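You operate a simulated robot arm through the tools that you are given. There is no shell and no other tool.

You run a simulated robot arm. Do the job below in one go: nothing can be reset, and whatever is moved stays where it is left.

Task
Try the green plug gauge in the two bottles in the blue rack and tag the tight one.
Fine: tag from the red tray; plug back in its stand; the bottles stay in the rack.

The check looks at the end state, three seconds after you hand in, the way a careful person would. Anything else that was tipped, shoved, dropped, spilled or broken makes it a failure.

Robot
A 7-joint arm with a fingered hand, fixed in place. Base frame: the origin is on the floor under the middle of its stand, x ahead of it, y to its left, z up; the work surface is at about z = 905. Lengths are in mm, angles in degrees, forces in N, time in s.
It reaches about 1023 mm from its shoulder. Its first joint turns from -166.0 to 166.0 degrees. Payload 4 kg.
The TCP is the grasp point between the finger pads, 30 mm short of the fingertips. In the tool frame z runs along the fingers and y along their closing line. The gripper opens to 104 mm; its body begins 35 mm behind the TCP. The gripper is a hand of 4 fingers: y runs from the thumb to the fingers, the wrist lies at [-15, -113, -190] in the tool frame, and closing takes about 1.5 s.
Orientation is told as [roll, pitch, yaw] about the base's x, y, z axes, in that order, counted from this pose: with the fingers straight down and the wrist toward the robot, the tool's x, y and z point along [0, 1, 0], [1, 0, 0] and [0, 0, -1] of the base frame.

Tools
- The arm moves only by the tool nudge_tool. Its arguments are lists of equal length, an entry for each row: "translation": the shift along the base's x, y, z in mm, a list of three; "rot": the turn, a rotation vector about the base's x, y, z in degrees, a list of three; "fingers": the closure in counts, from 0 (fully open) to 255 (shut). In form: {"translation": [[dx, dy, dz], ...], "rot": [[ax, ay, az], ...], "fingers": [fingers, ...]}. A call has 1 to 20 rows; each row is the pose to reach, as a shift and turn from the pose commanded when the call began. A row lasts 0.2 s, in which the tool goes at most 50 mm and 8.6 degrees; a call with a longer step from one row to the next is refused whole, and so is a gripper value outside its range. Where a pose cannot be reached the arm comes as near as it can. A force on the tool above 40 N (or 10 N above the force at the start of the call, whichever is more), or a blocked arm, ends the call early, and 0.2 s more pass. Each finger travels about 153 mm/s and halts on what it meets, pressing with about 26 N; the grip force reading is that of the motor and also rises with nothing between the fingers. The clock runs only during rows and for 0.2 s after the last one: add rows that repeat a pose to give the fingers time. It gives the time, the measured TCP pose, the force on the tool (base axes), the opening and the grip force at its end, in the units of the frame above (readings bear some noise), with the torque about the TCP (base axes, N m) and any sound that the robot's microphone picked up, and new pictures: "pictures" is both (left out), scene, wrist or none.
- Cameras (640 x 400 px; columns grow to the right, rows downward): "scene" is fixed at [399.1, -651, 1757.4]; the picture's right is [0.91, -0.42, 0.00], its down [-0.27, -0.58, -0.77] and it looks along [0.32, 0.70, -0.64] (base axes); focal length 357 px, centre (320, 200). "wrist" rides on the gripper at [61, -92, -130] in the tool frame; the picture's right is [-0.81, 0.28, -0.52], its down [-0.53, -0.71, 0.46] and it looks along [-0.24, 0.64, 0.72] (tool axes); focal length 275 px, centre (320, 200). There is no depth. A picture from a camera that has moved, and an enlarged one, comes with that camera's place and axes in the base frame and with its lens.
- grasp_type(shape): the hand has 4 fingers and takes this shape, open, in about a second: jaw (thumb against the fingers, like two jaws); tri (thumb and two fingers); tip (a fingertip pinch); poke (one finger out to press); point (the index stretched); flat (the hand flat); cup (the hand cupped); fist (a fist). The gripper value then closes the fingers along that shape, each until it touches; the sizes above hold for jaw. It gives what a move gives, with no picture.
- inspect(camera, box): a new picture of the part [left, top, right, bottom] of that camera's present view, enlarged. No time passes.
- close_job(): hands the job in; it is judged then, once.

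Nothing tells you positions but the pictures and the camera data. Unless the task says otherwise, let go and move clear before handing in.

The tools are called after "Call:" as name(argument=value, ...) on one line, values as JSON. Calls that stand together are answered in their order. nudge_tool: Moves the arm, as the interface text tells. Its arguments: {"type":"object","properties":{"translation":{"type":"array"},"rot":{"type":"array"},"fingers":{"type":"array"},"pictures":{"type":"string","enum":["both","scene","wrist","none"]}},"required":["translation","rot","fingers"]} The other tools are called the same way: grasp_type (shape) gives the hand a shape; inspect (camera, box) takes an enlarged picture of a part of a camera's view; close_job () hands the job in.

At the start:

```text
t: 0.0
ee_pos: [608.6, 80.1, 1316.5]
tool_rot: [0.1, 0.1, 0.1]
contact_force: [0.0, 0.0, -1.1]
wrist_torque: [0.0, 0.0, -0.01]
grip_width: 103.7
gripper_force: 0.1
shape: jaw
```

scene: 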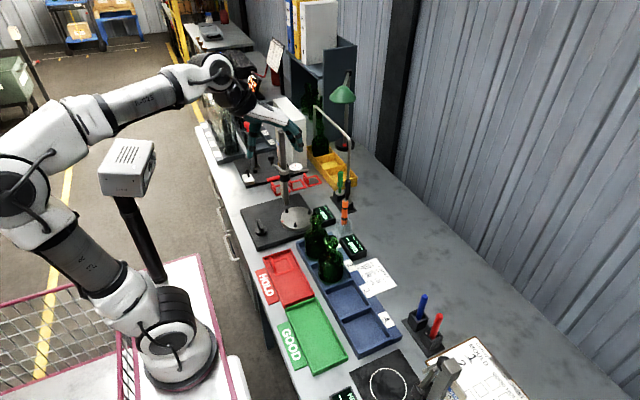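
wrist: 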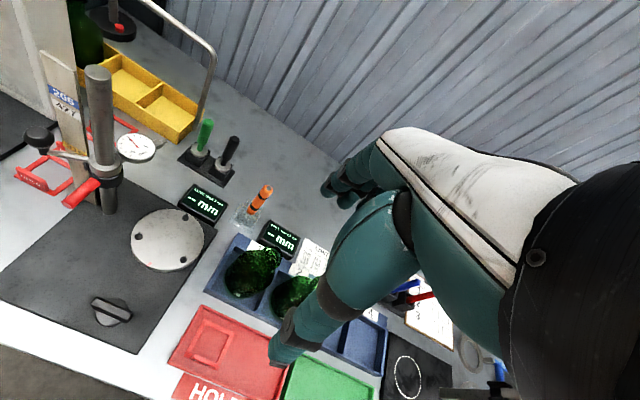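

I see a bench with a blue rack holding two green bottles, a red HOLD tray, a green GOOD tray, and a stand with a green and a black plug. I'll look closer at each of these before moving.

Call:
inspect(camera="scene", box=[240, 160, 400, 260])

Call:
inspect(camera="scene", box=[240, 220, 400, 320])

Call:
inspect(camera="scene", box=[320, 270, 528, 400])

Call:
inspect(camera="wrist", box=[160, 100, 352, 220])

Call:
inspect(camera="wrist", box=[150, 220, 438, 400])

```text
4.00 times, centred on (320, 210) of scene
camera zoom: at [399.1, -651.0, 1757.4], right [0.91, -0.42, 0.0], down [-0.27, -0.58, -0.77], along [0.32, 0.7, -0.64], focal length 1428 px, centre (320, 160)
```

zoom: 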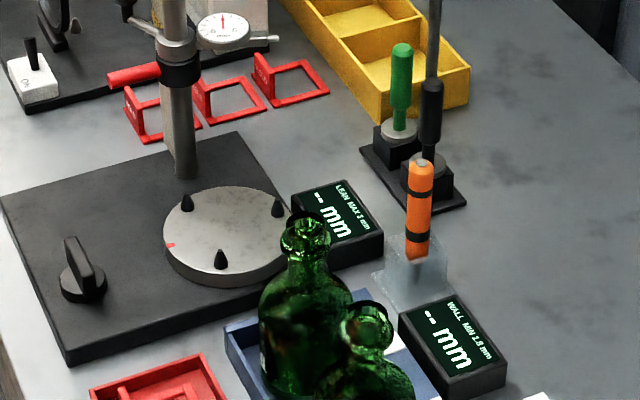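

```text
4.00 times, centred on (320, 270) of scene
camera zoom: at [399.1, -651.0, 1757.4], right [0.91, -0.42, 0.0], down [-0.27, -0.58, -0.77], along [0.32, 0.7, -0.64], focal length 1428 px, centre (320, -80)
```

zoom: 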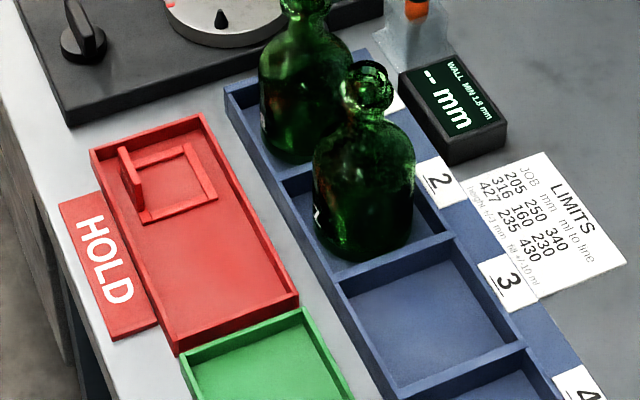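

```text
3.08 times, centred on (424, 335) of scene
camera zoom: at [399.1, -651.0, 1757.4], right [0.91, -0.42, 0.0], down [-0.27, -0.58, -0.77], along [0.32, 0.7, -0.64], focal length 1098 px, centre (0, -215)
```

zoom: 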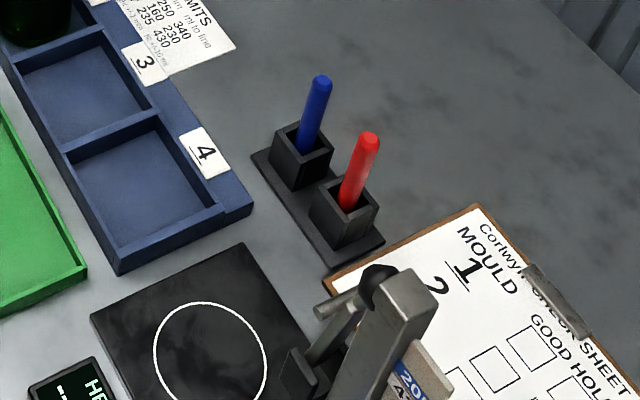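

```text
3.33 times, centred on (256, 160) of wrist
camera zoom: at [516.9, 141.0, 1447.0], right [0.28, -0.81, 0.52], down [-0.71, -0.53, -0.46], along [0.64, -0.24, -0.72], focal length 918 px, centre (533, 333)
```

zoom: 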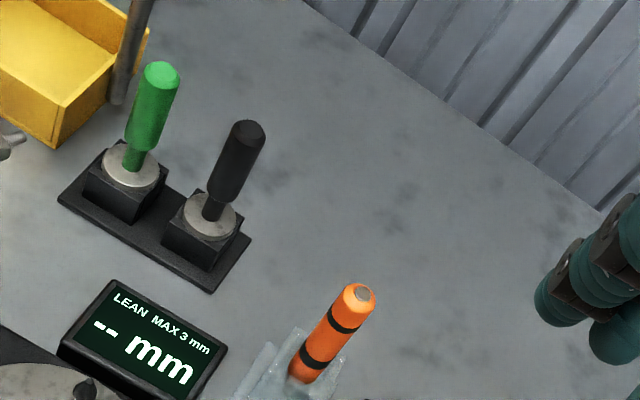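

```text
2.22 times, centred on (294, 310) of wrist
camera zoom: at [516.9, 141.0, 1447.0], right [0.28, -0.81, 0.52], down [-0.71, -0.53, -0.46], along [0.64, -0.24, -0.72], focal length 612 px, centre (378, -44)
```

zoom: 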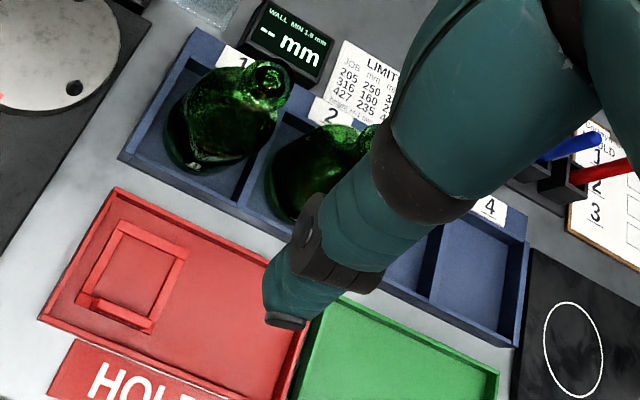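

The tag is a red square ring with an upright tab in the HOLD tray. The green plug is standing at about (904, 268), and the bottle mouths are near (715, 55) and (717, -41) at z≈1053. I'll zoom in further for dimensions.

Call:
inspect(camera="scene", box=[256, 245, 320, 285])

Call:
inspect(camera="scene", box=[296, 205, 360, 245])

Call:
inspect(camera="scene", box=[320, 160, 368, 190])

Call:
inspect(camera="wrist", box=[176, 110, 240, 150])

Call:
inspect(camera="wrist", box=[170, 290, 266, 350])

Call:
inspect(camera="wrist", box=[210, 230, 322, 300])

```text
10.00 times, centred on (288, 265) of scene
camera zoom: at [399.1, -651.0, 1757.4], right [0.91, -0.42, 0.0], down [-0.27, -0.58, -0.77], along [0.32, 0.7, -0.64], focal length 3569 px, centre (640, -450)
```

zoom: 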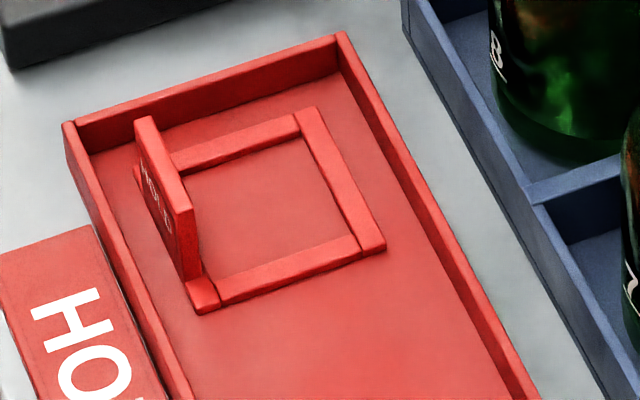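

```text
10.00 times, centred on (328, 225) of scene
camera zoom: at [399.1, -651.0, 1757.4], right [0.91, -0.42, 0.0], down [-0.27, -0.58, -0.77], along [0.32, 0.7, -0.64], focal length 3569 px, centre (240, -50)
```

zoom: 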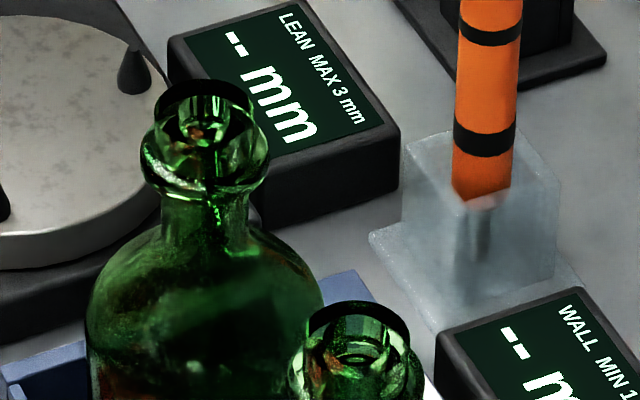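

```text
13.33 times, centred on (344, 175) of scene
camera zoom: at [399.1, -651.0, 1757.4], right [0.91, -0.42, 0.0], down [-0.27, -0.58, -0.77], along [0.32, 0.7, -0.64], focal length 4758 px, centre (0, 533)
```

zoom: 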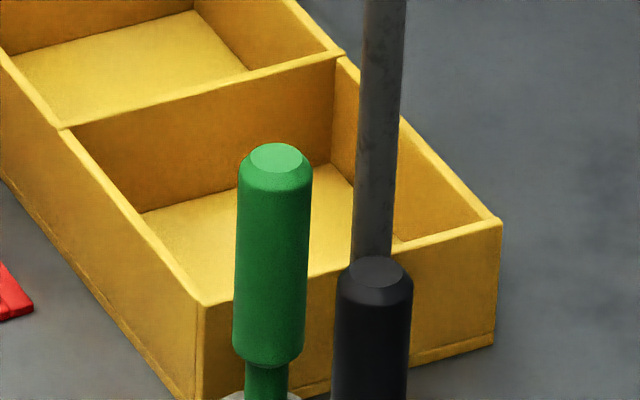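

```text
10.00 times, centred on (208, 130) of wrist
camera zoom: at [516.9, 141.0, 1447.0], right [0.28, -0.81, 0.52], down [-0.71, -0.53, -0.46], along [0.64, -0.24, -0.72], focal length 2753 px, centre (1440, 900)
```

zoom: 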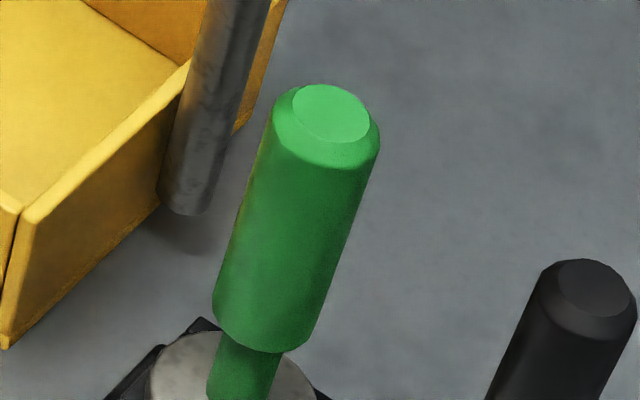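

```text
6.67 times, centred on (218, 320) of wrist
camera zoom: at [516.9, 141.0, 1447.0], right [0.28, -0.81, 0.52], down [-0.71, -0.53, -0.46], along [0.64, -0.24, -0.72], focal length 1835 px, centre (1000, -600)
```

zoom: 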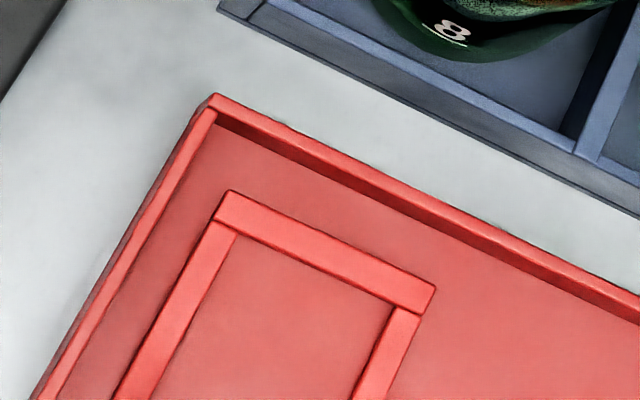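

```text
5.71 times, centred on (266, 265) of wrist
camera zoom: at [516.9, 141.0, 1447.0], right [0.28, -0.81, 0.52], down [-0.71, -0.53, -0.46], along [0.64, -0.24, -0.72], focal length 1573 px, centre (629, -171)
```

zoom: 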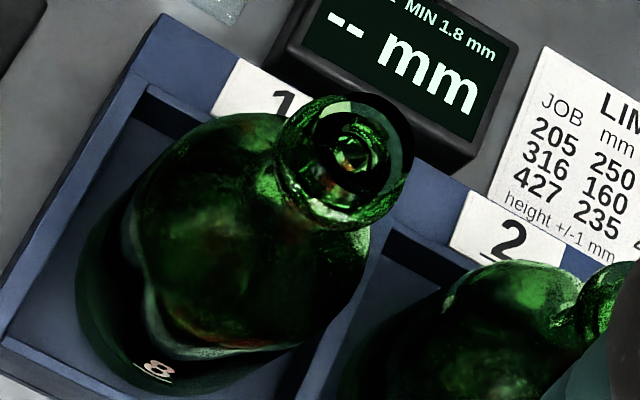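

The tag ring is about 60 mm square with a tab about 28 mm tall on its -x edge. The black plug and a lamp pole stand close to the green plug, so I'll try the hand shapes up here, clear of everything, to see how much room each one takes.

Call:
grasp_type(shape="tri")

Call:
nudge_tool(translation=[[0, 0, 0]], rot=[[0, 0, 0]], fingers=[0])

Call:
inspect(camera="scene", box=[210, 50, 338, 130])

Call:
grasp_type(shape="tip")

Call:
nudge_tool(translation=[[0, 0, 0]], rot=[[0, 0, 0]], fingers=[0])

Call:
inspect(camera="scene", box=[210, 50, 338, 130])

```text
t: 0.9
ee_pos: [608.8, 80.2, 1315.3]
tool_rot: [0.1, 0.0, 0.1]
contact_force: [0.1, 0.4, -0.9]
wrist_torque: [0.01, 0.0, -0.05]
grip_width: 103.4
gripper_force: 0.1
shape: tri
```

```text
t: 1.3
ee_pos: [609.1, 80.3, 1317.1]
tool_rot: [-0.1, 0.0, 0.1]
contact_force: [0.5, -0.5, 0.3]
wrist_torque: [0.01, -0.02, 0.0]
grip_width: 103.6
gripper_force: 0.0
shape: tri
camera wrist: at [516.9, 141.0, 1447.0], right [0.28, -0.81, 0.52], down [-0.71, -0.53, -0.46], along [0.64, -0.24, -0.72], focal length 275 px, centre (320, 200)
```

scene: 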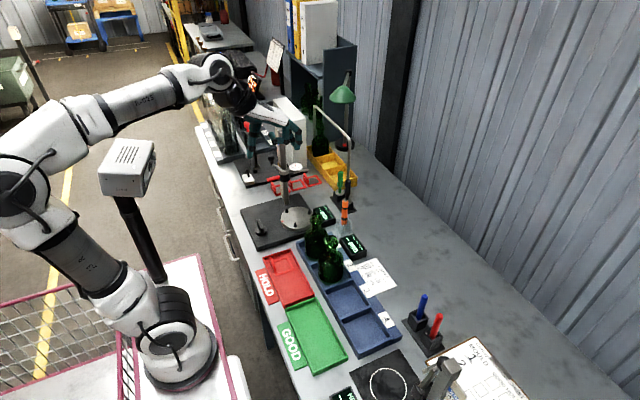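
wrist: 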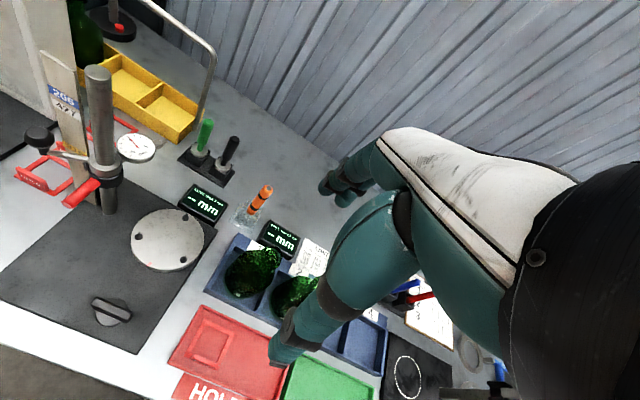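

```text
5.00 times, centred on (274, 90) of scene
camera zoom: at [399.1, -651.0, 1757.4], right [0.91, -0.42, 0.0], down [-0.27, -0.58, -0.77], along [0.32, 0.7, -0.64], focal length 1784 px, centre (550, 750)
```

zoom: 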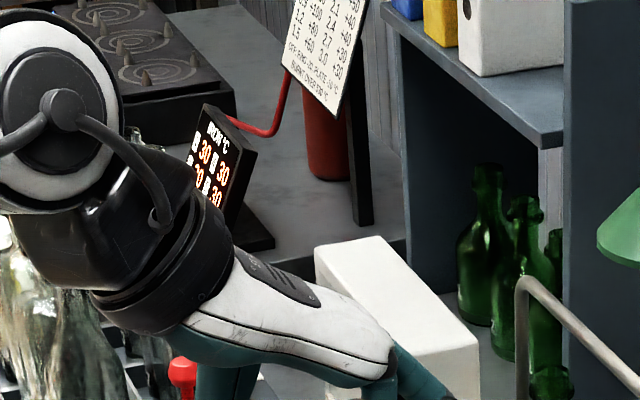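

```text
t: 2.2
ee_pos: [608.8, 80.0, 1316.8]
tool_rot: [-0.1, 0.0, 0.1]
contact_force: [0.0, 0.7, -0.1]
wrist_torque: [0.03, 0.0, -0.03]
grip_width: 104.0
gripper_force: 0.0
shape: tip
```

```text
t: 2.6
ee_pos: [609.7, 79.7, 1316.8]
tool_rot: [-0.1, 0.0, 0.1]
contact_force: [-0.7, 0.2, 0.4]
wrist_torque: [-0.02, 0.04, 0.01]
grip_width: 103.8
gripper_force: 0.0
shape: tip
camera wrist: at [516.9, 141.0, 1447.0], right [0.28, -0.81, 0.52], down [-0.71, -0.53, -0.46], along [0.64, -0.24, -0.72], focal length 275 px, centre (320, 200)
```

scene: 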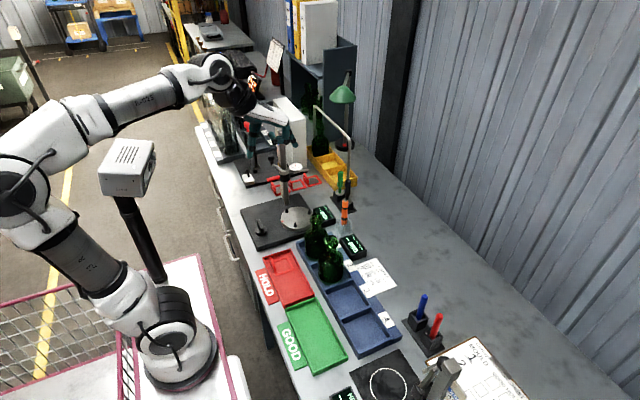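
wrist: 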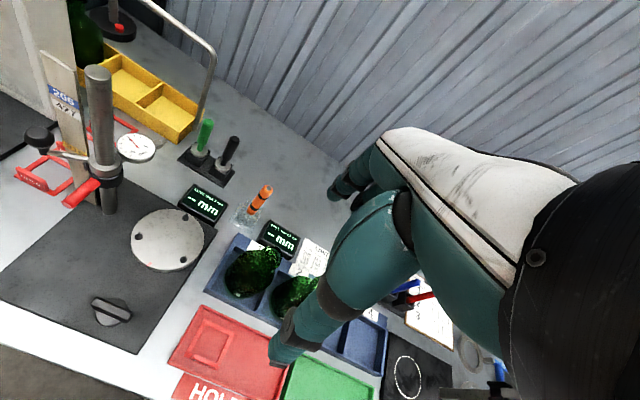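

```text
5.00 times, centred on (274, 90) of scene
camera zoom: at [399.1, -651.0, 1757.4], right [0.91, -0.42, 0.0], down [-0.27, -0.58, -0.77], along [0.32, 0.7, -0.64], focal length 1784 px, centre (550, 750)
```

zoom: 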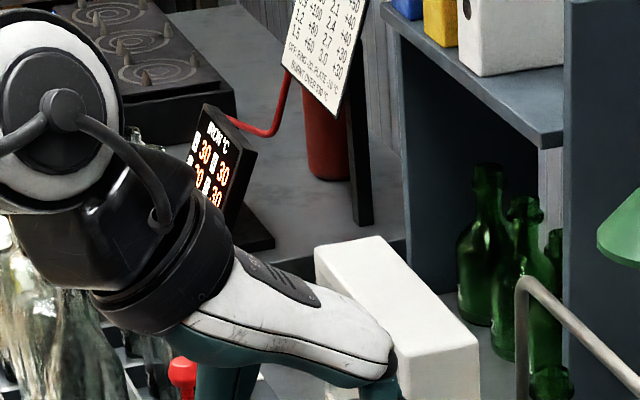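

The shapes change which fingers take part. Next I'll look at the pole near the plug and at the fingertips.

Call:
inspect(camera="scene", box=[296, 90, 424, 170])

Call:
inspect(camera="wrist", box=[80, 0, 272, 120])

Call:
inspect(camera="wrist", box=[250, 110, 506, 270])

Call:
inspect(camera="scene", box=[260, 110, 324, 150])

```text
5.00 times, centred on (360, 130) of scene
camera zoom: at [399.1, -651.0, 1757.4], right [0.91, -0.42, 0.0], down [-0.27, -0.58, -0.77], along [0.32, 0.7, -0.64], focal length 1784 px, centre (120, 550)
```

zoom: 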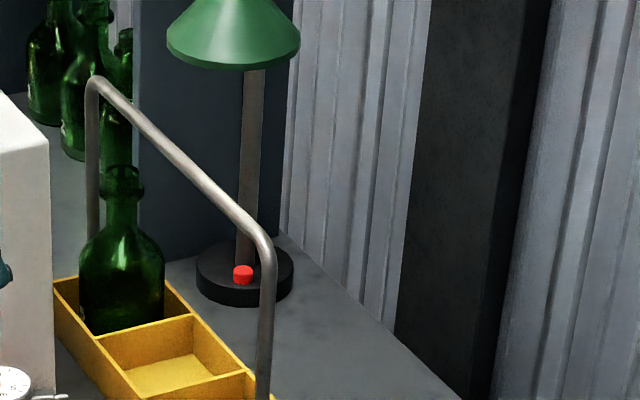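

```text
3.33 times, centred on (176, 60) of wrist
camera zoom: at [516.9, 141.0, 1447.0], right [0.28, -0.81, 0.52], down [-0.71, -0.53, -0.46], along [0.64, -0.24, -0.72], focal length 918 px, centre (800, 667)
```

zoom: 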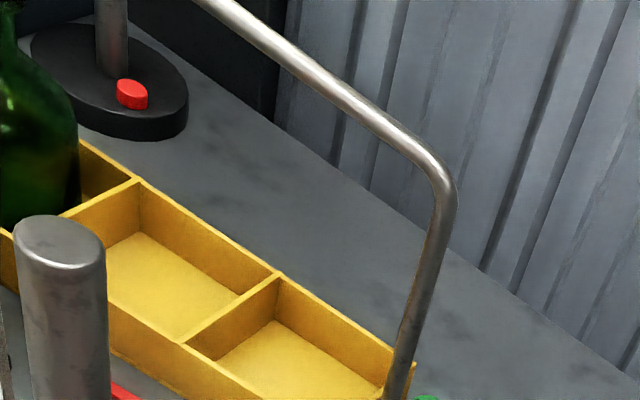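

```text
2.50 times, centred on (378, 190) of wrist
camera zoom: at [516.9, 141.0, 1447.0], right [0.28, -0.81, 0.52], down [-0.71, -0.53, -0.46], along [0.64, -0.24, -0.72], focal length 688 px, centre (175, 225)
```

zoom: 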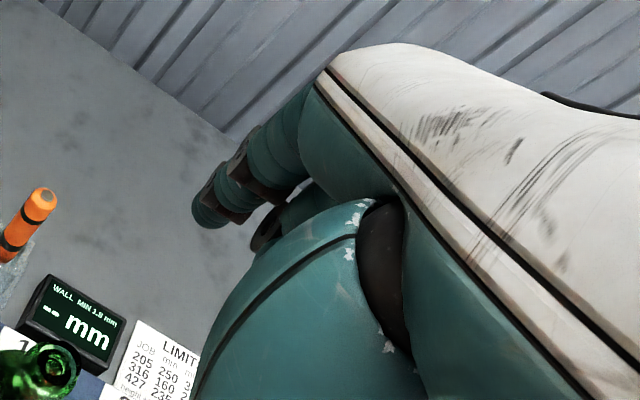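

```text
10.00 times, centred on (292, 130) of scene
camera zoom: at [399.1, -651.0, 1757.4], right [0.91, -0.42, 0.0], down [-0.27, -0.58, -0.77], along [0.32, 0.7, -0.64], focal length 3569 px, centre (600, 900)
```

zoom: 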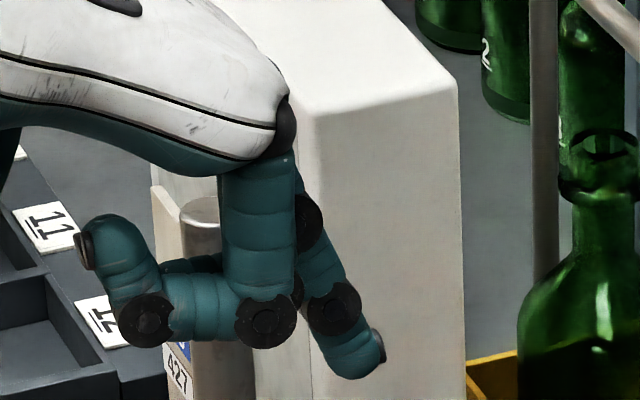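

In tip shape the index is straight and the other fingers curl on the -y side, level with the TCP. That would hit the black plug at yaw 0, so I'll compare it with jaw and tri.

Call:
grasp_type(shape="jaw")

Call:
inspect(camera="scene", box=[252, 100, 332, 150])

Call:
grasp_type(shape="tri")

Call:
inspect(camera="scene", box=[252, 100, 332, 150])

```text
t: 3.5
ee_pos: [608.5, 80.0, 1316.1]
tool_rot: [0.0, -0.1, 0.0]
contact_force: [-0.5, -0.8, -0.6]
wrist_torque: [-0.03, 0.04, -0.01]
grip_width: 103.6
gripper_force: 0.1
shape: jaw
```

```text
8.00 times, centred on (292, 125) of scene
camera zoom: at [399.1, -651.0, 1757.4], right [0.91, -0.42, 0.0], down [-0.27, -0.58, -0.77], along [0.32, 0.7, -0.64], focal length 2855 px, centre (544, 800)
```

zoom: 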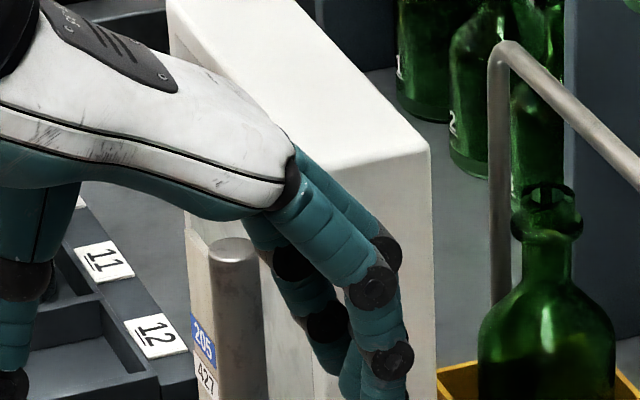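

```text
t: 4.4
ee_pos: [609.3, 80.4, 1315.5]
tool_rot: [0.0, 0.0, 0.0]
contact_force: [-0.3, -0.5, 0.4]
wrist_torque: [0.0, 0.02, 0.02]
grip_width: 103.7
gripper_force: 0.1
shape: tri
```

```text
8.00 times, centred on (292, 125) of scene
camera zoom: at [399.1, -651.0, 1757.4], right [0.91, -0.42, 0.0], down [-0.27, -0.58, -0.77], along [0.32, 0.7, -0.64], focal length 2855 px, centre (544, 800)
```

zoom: 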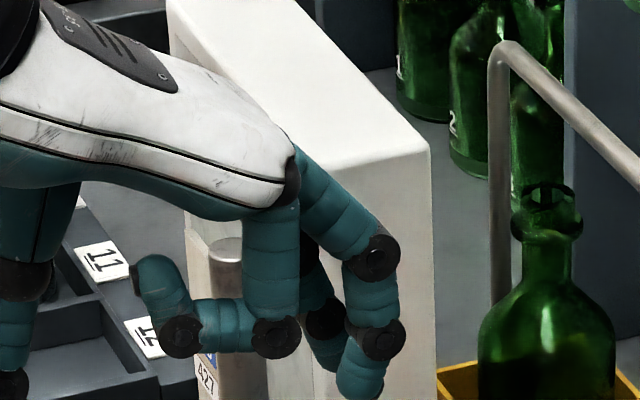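

The hand is a thumb plus three fingers. I'll measure the lateral spread of the fingertips in jaw and tri.

Call:
inspect(camera="scene", box=[236, 115, 316, 165])

Call:
grasp_type(shape="jaw")

Call:
inspect(camera="scene", box=[236, 115, 316, 165])

Call:
nudge_tool(translation=[[0, 0, 0], [0, 0, 0], [0, 0, 0], [0, 0, 0]], rot=[[0, 0, 0], [0, 0, 0], [0, 0, 0], [0, 0, 0]], fingers=[120, 120, 120, 120])

Call:
inspect(camera="scene", box=[236, 115, 316, 165])

```text
8.00 times, centred on (276, 140) of scene
camera zoom: at [399.1, -651.0, 1757.4], right [0.91, -0.42, 0.0], down [-0.27, -0.58, -0.77], along [0.32, 0.7, -0.64], focal length 2855 px, centre (672, 680)
```

zoom: 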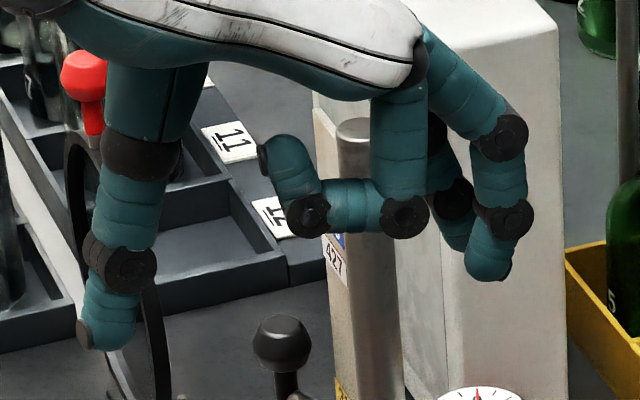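

```text
t: 5.3
ee_pos: [608.6, 79.1, 1315.7]
tool_rot: [0.0, 0.0, 0.1]
contact_force: [-1.2, 0.7, -1.1]
wrist_torque: [0.01, -0.01, -0.04]
grip_width: 103.8
gripper_force: 0.1
shape: jaw
```

```text
8.00 times, centred on (276, 140) of scene
camera zoom: at [399.1, -651.0, 1757.4], right [0.91, -0.42, 0.0], down [-0.27, -0.58, -0.77], along [0.32, 0.7, -0.64], focal length 2855 px, centre (672, 680)
```

zoom: 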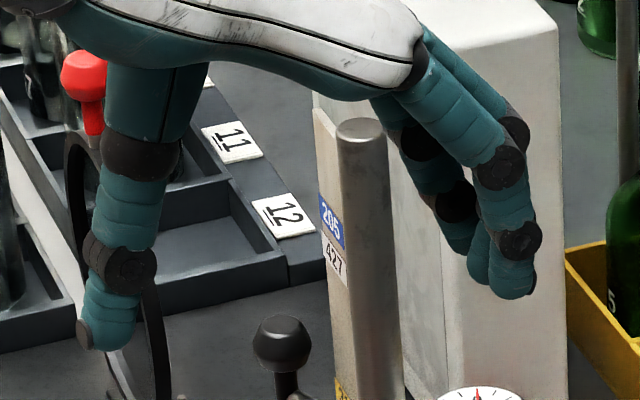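

```text
t: 6.3
ee_pos: [607.5, 79.4, 1316.5]
tool_rot: [-0.1, 0.0, 0.0]
contact_force: [0.5, 0.5, -0.5]
wrist_torque: [-0.03, 0.01, -0.04]
grip_width: 55.3
gripper_force: 0.1
shape: jaw
camera wrist: at [516.9, 141.0, 1447.0], right [0.28, -0.81, 0.52], down [-0.71, -0.53, -0.46], along [0.64, -0.24, -0.72], focal length 275 px, centre (320, 200)
```

scene: 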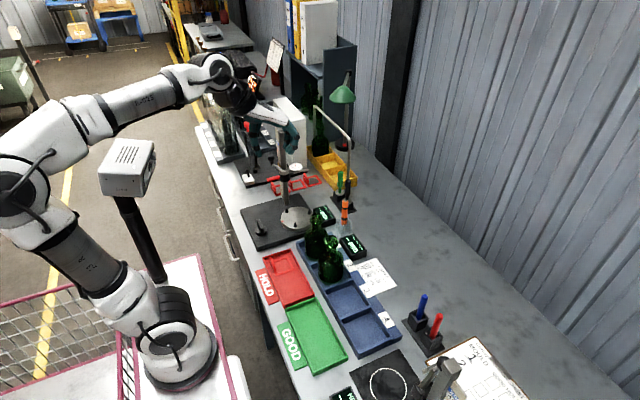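
wrist: 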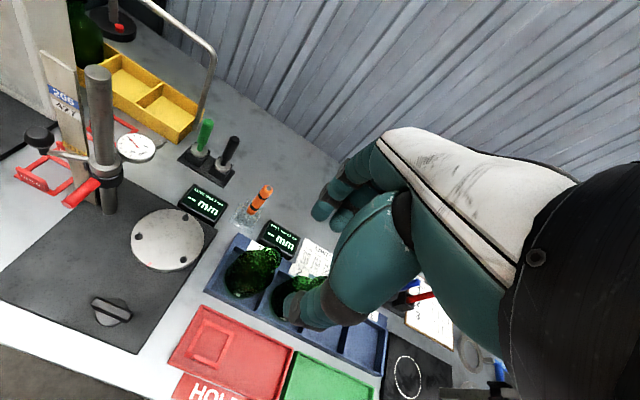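

```text
8.00 times, centred on (276, 140) of scene
camera zoom: at [399.1, -651.0, 1757.4], right [0.91, -0.42, 0.0], down [-0.27, -0.58, -0.77], along [0.32, 0.7, -0.64], focal length 2855 px, centre (672, 680)
```

zoom: 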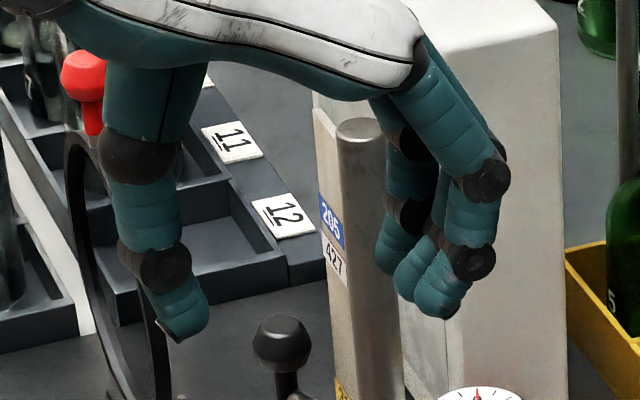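

I'm measuring the fingertip spread at the 55 mm opening from the wrist side.

Call:
inspect(camera="wrist", box=[260, 160, 420, 260])

Call:
inspect(camera="scene", box=[276, 120, 308, 160])

Call:
nudge_tool(translation=[[0, 0, 0], [0, 0, 0], [0, 0, 0], [0, 0, 0]], rot=[[0, 0, 0], [0, 0, 0], [0, 0, 0], [0, 0, 0]], fingers=[200, 200, 200, 200])

Call:
inspect(camera="scene", box=[236, 115, 316, 165])

Call:
inspect(camera="wrist", box=[260, 180, 420, 280])

```text
4.00 times, centred on (340, 210) of wrist
camera zoom: at [516.9, 141.0, 1447.0], right [0.28, -0.81, 0.52], down [-0.71, -0.53, -0.46], along [0.64, -0.24, -0.72], focal length 1101 px, centre (240, 160)
```

zoom: 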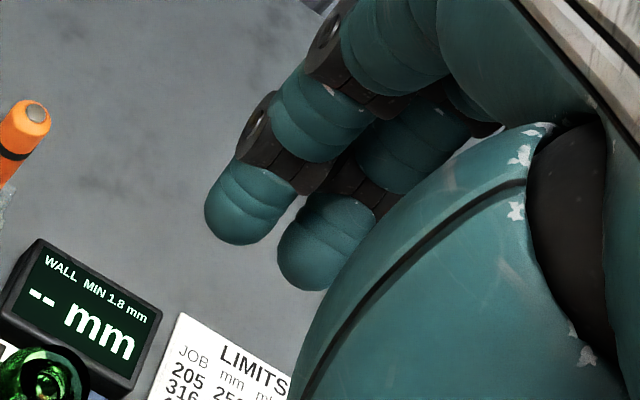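

```text
10.00 times, centred on (292, 140) of scene
camera zoom: at [399.1, -651.0, 1757.4], right [0.91, -0.42, 0.0], down [-0.27, -0.58, -0.77], along [0.32, 0.7, -0.64], focal length 3569 px, centre (600, 800)
```

zoom: 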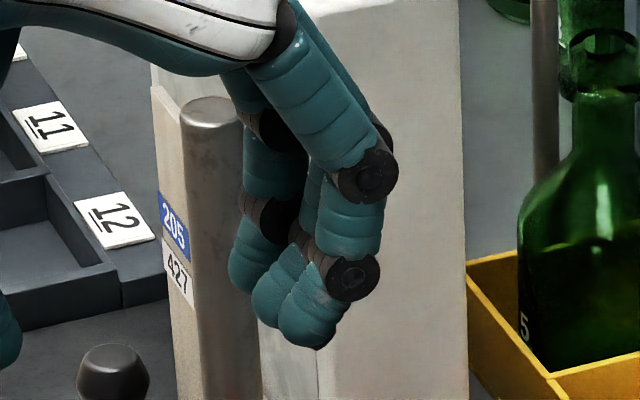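

```text
t: 7.3
ee_pos: [609.5, 80.0, 1316.8]
tool_rot: [0.0, 0.0, 0.0]
contact_force: [0.1, -0.1, 0.2]
wrist_torque: [0.0, 0.02, -0.02]
grip_width: 22.8
gripper_force: 0.1
shape: jaw
camera wrist: at [516.9, 141.0, 1447.0], right [0.28, -0.81, 0.52], down [-0.71, -0.53, -0.46], along [0.64, -0.24, -0.72], focal length 275 px, centre (320, 200)
```

scene: 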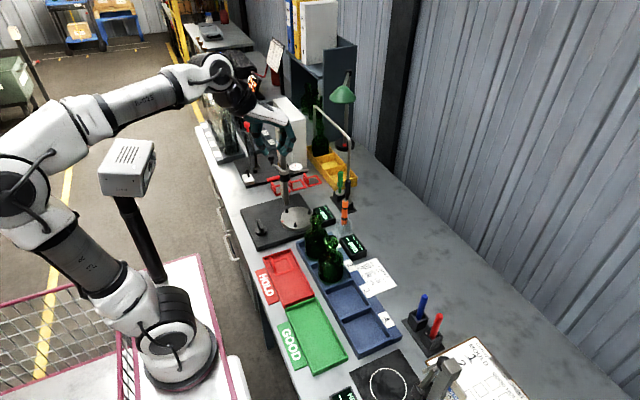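
wrist: 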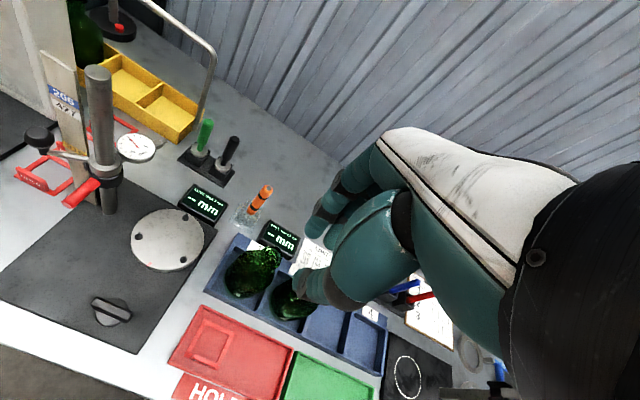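

```text
8.00 times, centred on (276, 140) of scene
camera zoom: at [399.1, -651.0, 1757.4], right [0.91, -0.42, 0.0], down [-0.27, -0.58, -0.77], along [0.32, 0.7, -0.64], focal length 2855 px, centre (672, 680)
```

zoom: 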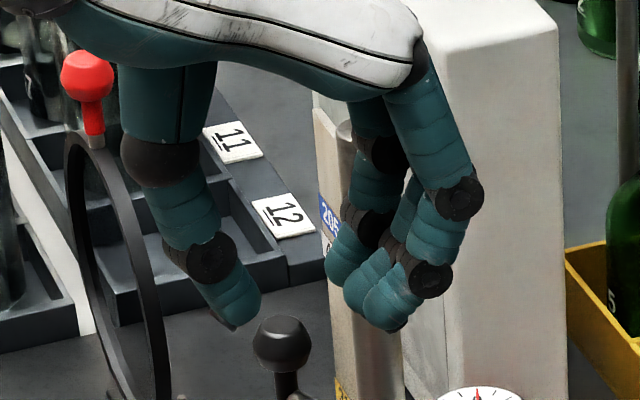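

```text
4.00 times, centred on (340, 230) of wrist
camera zoom: at [516.9, 141.0, 1447.0], right [0.28, -0.81, 0.52], down [-0.71, -0.53, -0.46], along [0.64, -0.24, -0.72], focal length 1101 px, centre (240, 80)
```

zoom: 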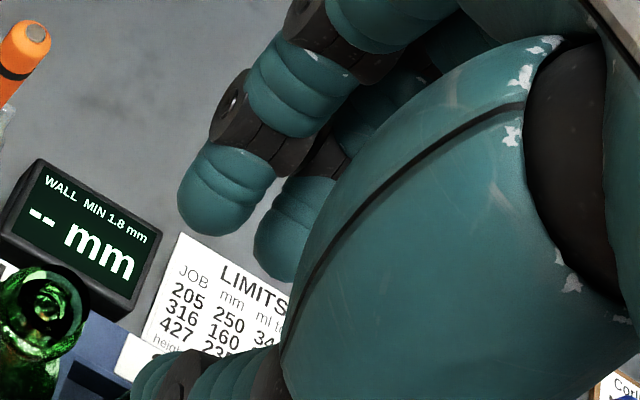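

I read the fingers at tool x of about +6, -12 and -30 with the thumb near -3, so the handle should sit at tool x≈-3. The pole next to the plug is about 205 mm tall. Next I'll hover above the green plug with a small negative yaw, staying above the pole.

Call:
nudge_tool(translation=[[29, 19, 0], [59, 38, 0], [88, 57, 0], [118, 76, -10], [147, 95, -30], [177, 115, -50], [206, 134, -70], [236, 153, -90], [265, 172, -115], [295, 191, -136]], rot=[[0, 0, -1.2], [0, 0, -2.4], [0, 0, -3.6], [0, 0, -4.8], [0, 0, -6], [0, 0, -7.2], [0, 0, -8.4], [0, 0, -9.6], [0, 0, -10.8], [0, 0, -12]], fingers=[110, 110, 110, 110, 110, 110, 110, 110, 110, 110])

Call:
inspect(camera="scene", box=[288, 100, 416, 180])

Call:
inspect(camera="wrist", box=[200, 140, 456, 300])

```text
t: 9.5
ee_pos: [905.4, 271.0, 1178.2]
tool_rot: [0.1, -0.1, -12.0]
contact_force: [-0.2, -0.1, 0.9]
wrist_torque: [0.0, 0.02, -0.02]
grip_width: 58.8
gripper_force: 0.0
shape: jaw
camera wrist: at [826.7, 349.5, 1309.5], right [0.1, -0.85, 0.52], down [-0.81, -0.37, -0.46], along [0.58, -0.37, -0.72], focal length 275 px, centre (320, 200)
```

scene: 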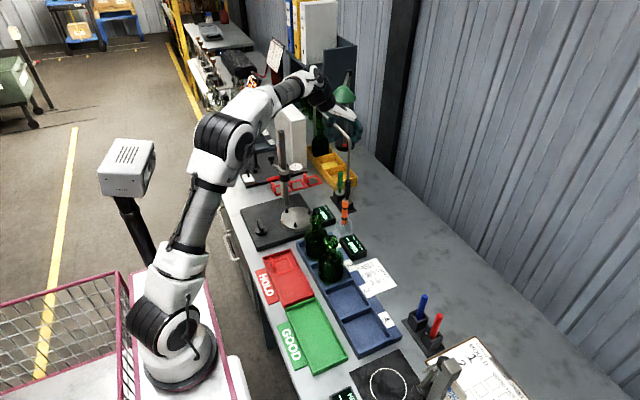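
wrist: 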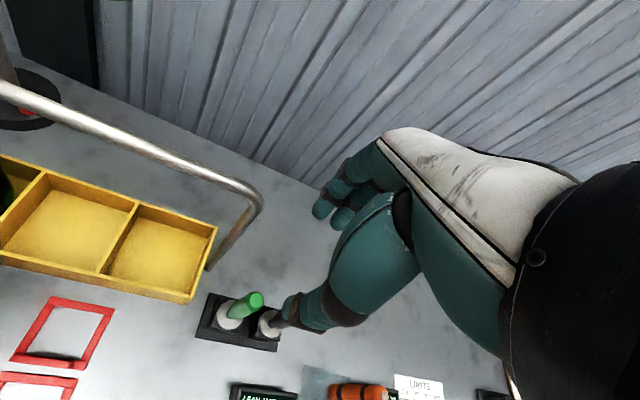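

```text
5.00 times, centred on (352, 140) of scene
camera zoom: at [399.1, -651.0, 1757.4], right [0.91, -0.42, 0.0], down [-0.27, -0.58, -0.77], along [0.32, 0.7, -0.64], focal length 1784 px, centre (160, 500)
```

zoom: 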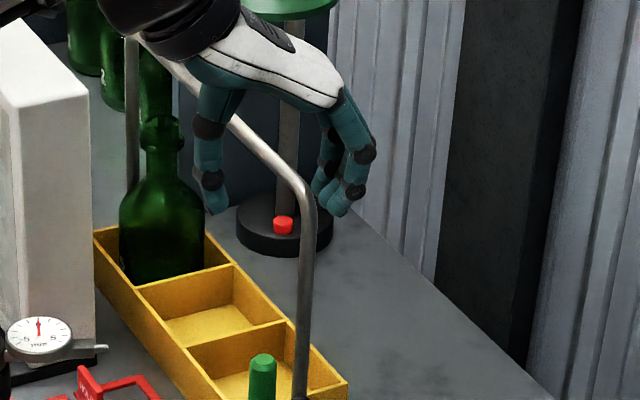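

```text
2.50 times, centred on (328, 220) of wrist
camera zoom: at [826.7, 349.5, 1309.5], right [0.1, -0.85, 0.52], down [-0.81, -0.37, -0.46], along [0.58, -0.37, -0.72], focal length 688 px, centre (300, 150)
```

zoom: 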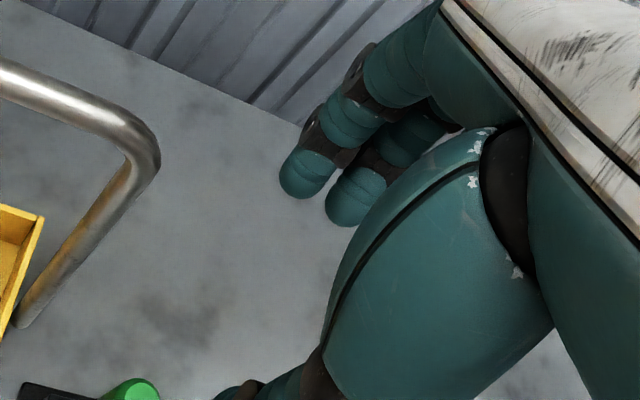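

The arm reaches the hover point fine. I'll zoom in on the plug from this closer wrist view to refine its position.

Call:
inspect(camera="wrist", box=[190, 280, 286, 340])

Call:
inspect(camera="scene", box=[324, 165, 372, 225])

Call:
inspect(camera="scene", box=[312, 110, 376, 150])

```text
6.67 times, centred on (238, 310) of wrist
camera zoom: at [826.7, 349.5, 1309.5], right [0.1, -0.85, 0.52], down [-0.81, -0.37, -0.46], along [0.58, -0.37, -0.72], focal length 1835 px, centre (867, -533)
```

zoom: 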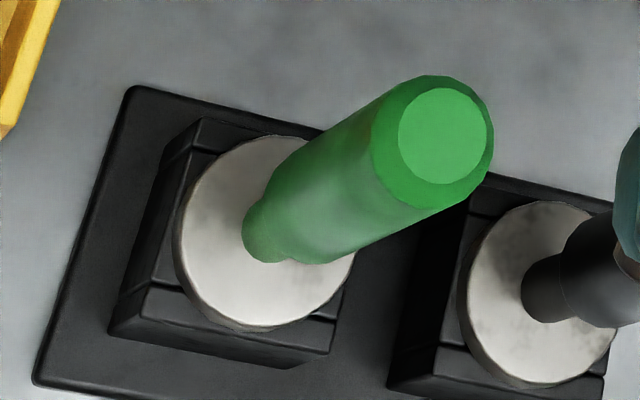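

```text
6.67 times, centred on (348, 195) of scene
camera zoom: at [399.1, -651.0, 1757.4], right [0.91, -0.42, 0.0], down [-0.27, -0.58, -0.77], along [0.32, 0.7, -0.64], focal length 2379 px, centre (133, 233)
```

zoom: 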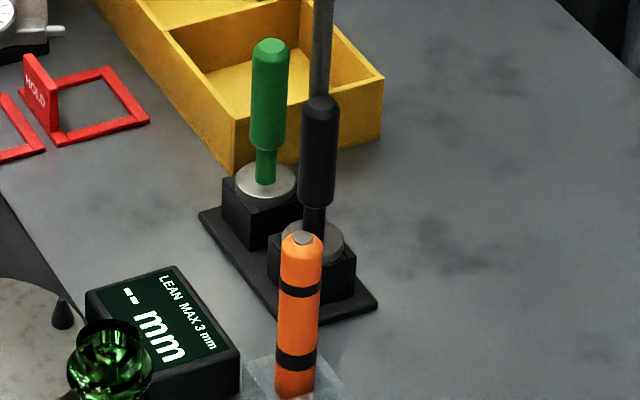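

```text
10.00 times, centred on (344, 130) of scene
camera zoom: at [399.1, -651.0, 1757.4], right [0.91, -0.42, 0.0], down [-0.27, -0.58, -0.77], along [0.32, 0.7, -0.64], focal length 3569 px, centre (80, 900)
```

zoom: 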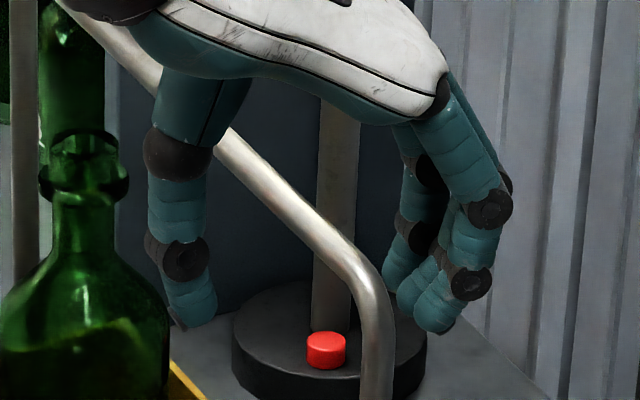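

From this closer view, using the stand's base plate as a reference, I put the green plug near (898, 265) with its top at z≈1034. I'll correct for that, go down part way and look again.

Call:
nudge_tool(translation=[[-3, -1.5, -15], [-5, -2.8, -40], [-5, -2.8, -65], [-5, -2.8, -85]], rot=[[0, 0, 0], [0, 0, 0], [0, 0, 0], [0, 0, 0]], fingers=[110, 110, 110, 110])

Call:
inspect(camera="scene", box=[308, 120, 388, 220])

Call:
inspect(camera="wrist", box=[200, 180, 392, 300])

```text
t: 10.5
ee_pos: [899.3, 268.5, 1094.3]
tool_rot: [0.0, -0.1, -12.0]
contact_force: [0.3, 0.4, 0.1]
wrist_torque: [-0.03, -0.02, -0.02]
grip_width: 58.8
gripper_force: 0.0
shape: jaw
camera wrist: at [821.6, 346.7, 1224.9], right [0.1, -0.85, 0.52], down [-0.81, -0.37, -0.46], along [0.58, -0.37, -0.72], focal length 275 px, centre (320, 200)
```

scene: 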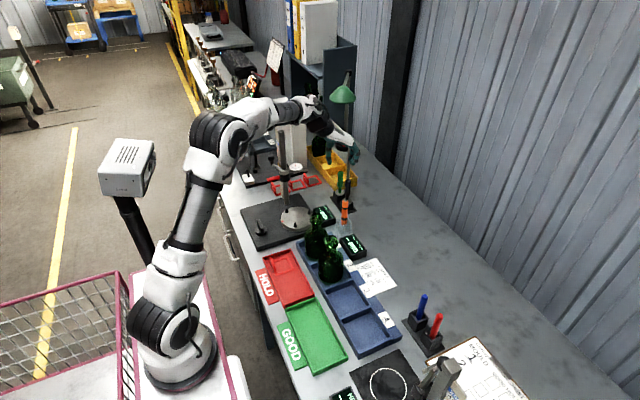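
wrist: 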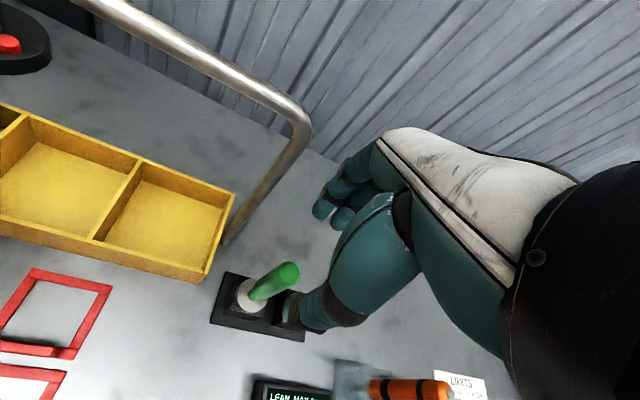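

```text
4.00 times, centred on (348, 170) of scene
camera zoom: at [399.1, -651.0, 1757.4], right [0.91, -0.42, 0.0], down [-0.27, -0.58, -0.77], along [0.32, 0.7, -0.64], focal length 1428 px, centre (208, 320)
```

zoom: 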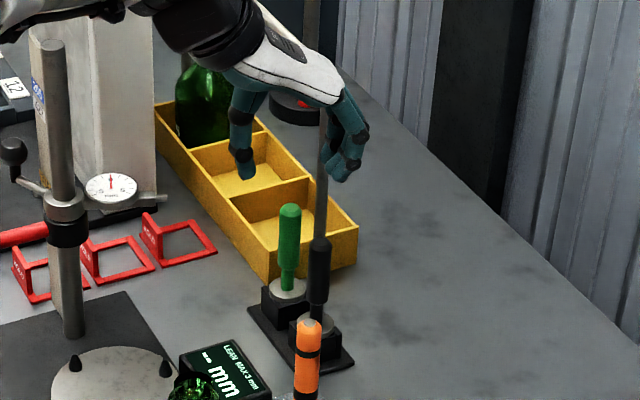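

```text
3.33 times, centred on (296, 240) of wrist
camera zoom: at [821.6, 346.7, 1224.9], right [0.1, -0.85, 0.52], down [-0.81, -0.37, -0.46], along [0.58, -0.37, -0.72], focal length 918 px, centre (400, 67)
```

zoom: 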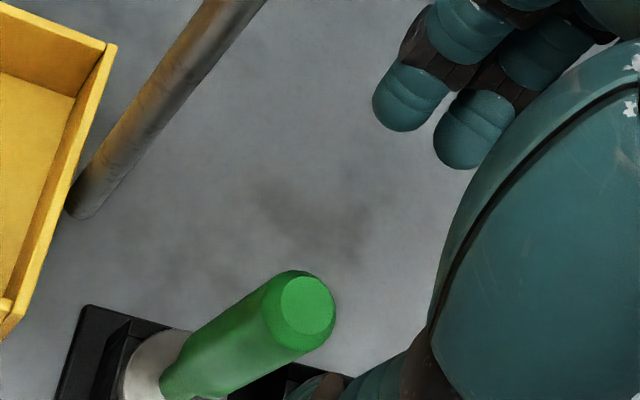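

Two wrist views agree on the plug at (898.4, 265.2) with its top at 1034, and the TCP is aligned over it. I'll descend in stages and check.

Call:
nudge_tool(translation=[[0, 0, -15], [0, 0, -30], [0, 0, -45], [0, 0, -55]], rot=[[0, 0, 0], [0, 0, 0], [0, 0, 0], [0, 0, 0]], fingers=[110, 110, 110, 110])

Call:
inspect(camera="scene", box=[312, 130, 376, 210])

Call:
inspect(camera="wrist", box=[240, 160, 400, 260])

```text
t: 11.5
ee_pos: [898.1, 267.6, 1038.6]
tool_rot: [0.0, -0.1, -11.9]
contact_force: [-0.2, -0.1, 0.0]
wrist_torque: [0.0, -0.04, -0.01]
grip_width: 58.8
gripper_force: 0.1
shape: jaw
camera wrist: at [821.3, 346.2, 1170.4], right [0.1, -0.85, 0.52], down [-0.81, -0.37, -0.46], along [0.58, -0.37, -0.72], focal length 275 px, centre (320, 200)
```

scene: 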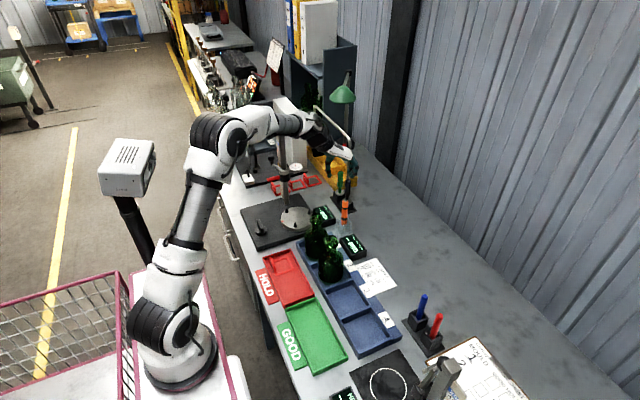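
wrist: 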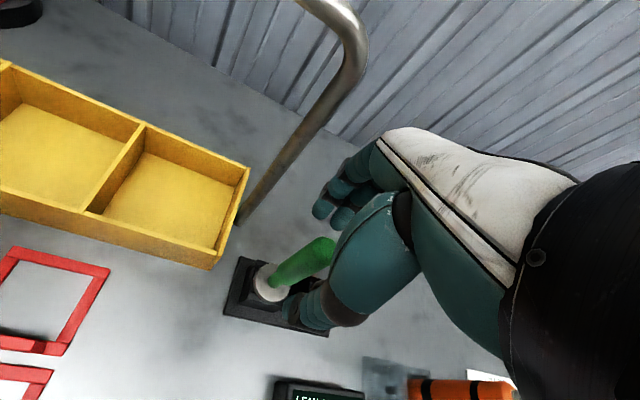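

```text
5.00 times, centred on (344, 170) of scene
camera zoom: at [399.1, -651.0, 1757.4], right [0.91, -0.42, 0.0], down [-0.27, -0.58, -0.77], along [0.32, 0.7, -0.64], focal length 1784 px, centre (200, 350)
```

zoom: 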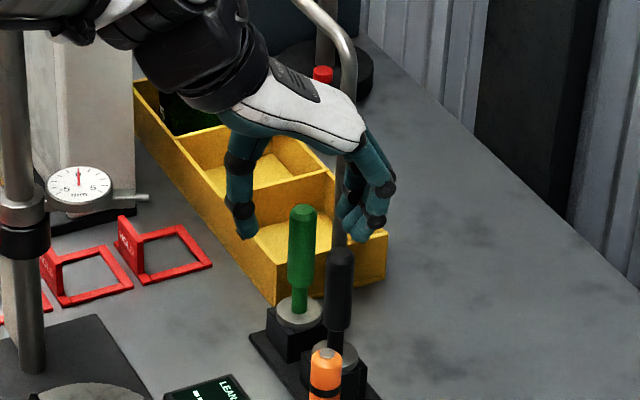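

```text
4.00 times, centred on (320, 210) of wrist
camera zoom: at [821.3, 346.2, 1170.4], right [0.1, -0.85, 0.52], down [-0.81, -0.37, -0.46], along [0.58, -0.37, -0.72], focal length 1101 px, centre (320, 160)
```

zoom: 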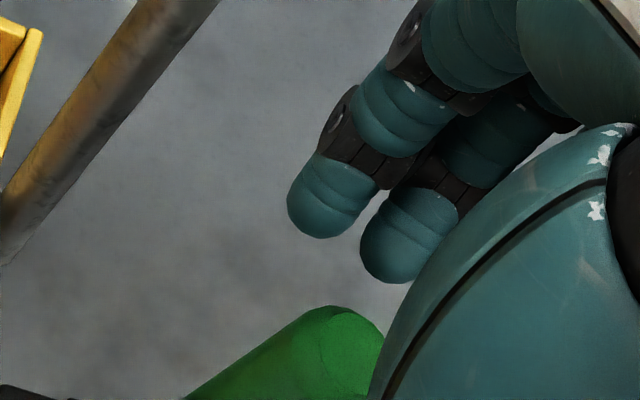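

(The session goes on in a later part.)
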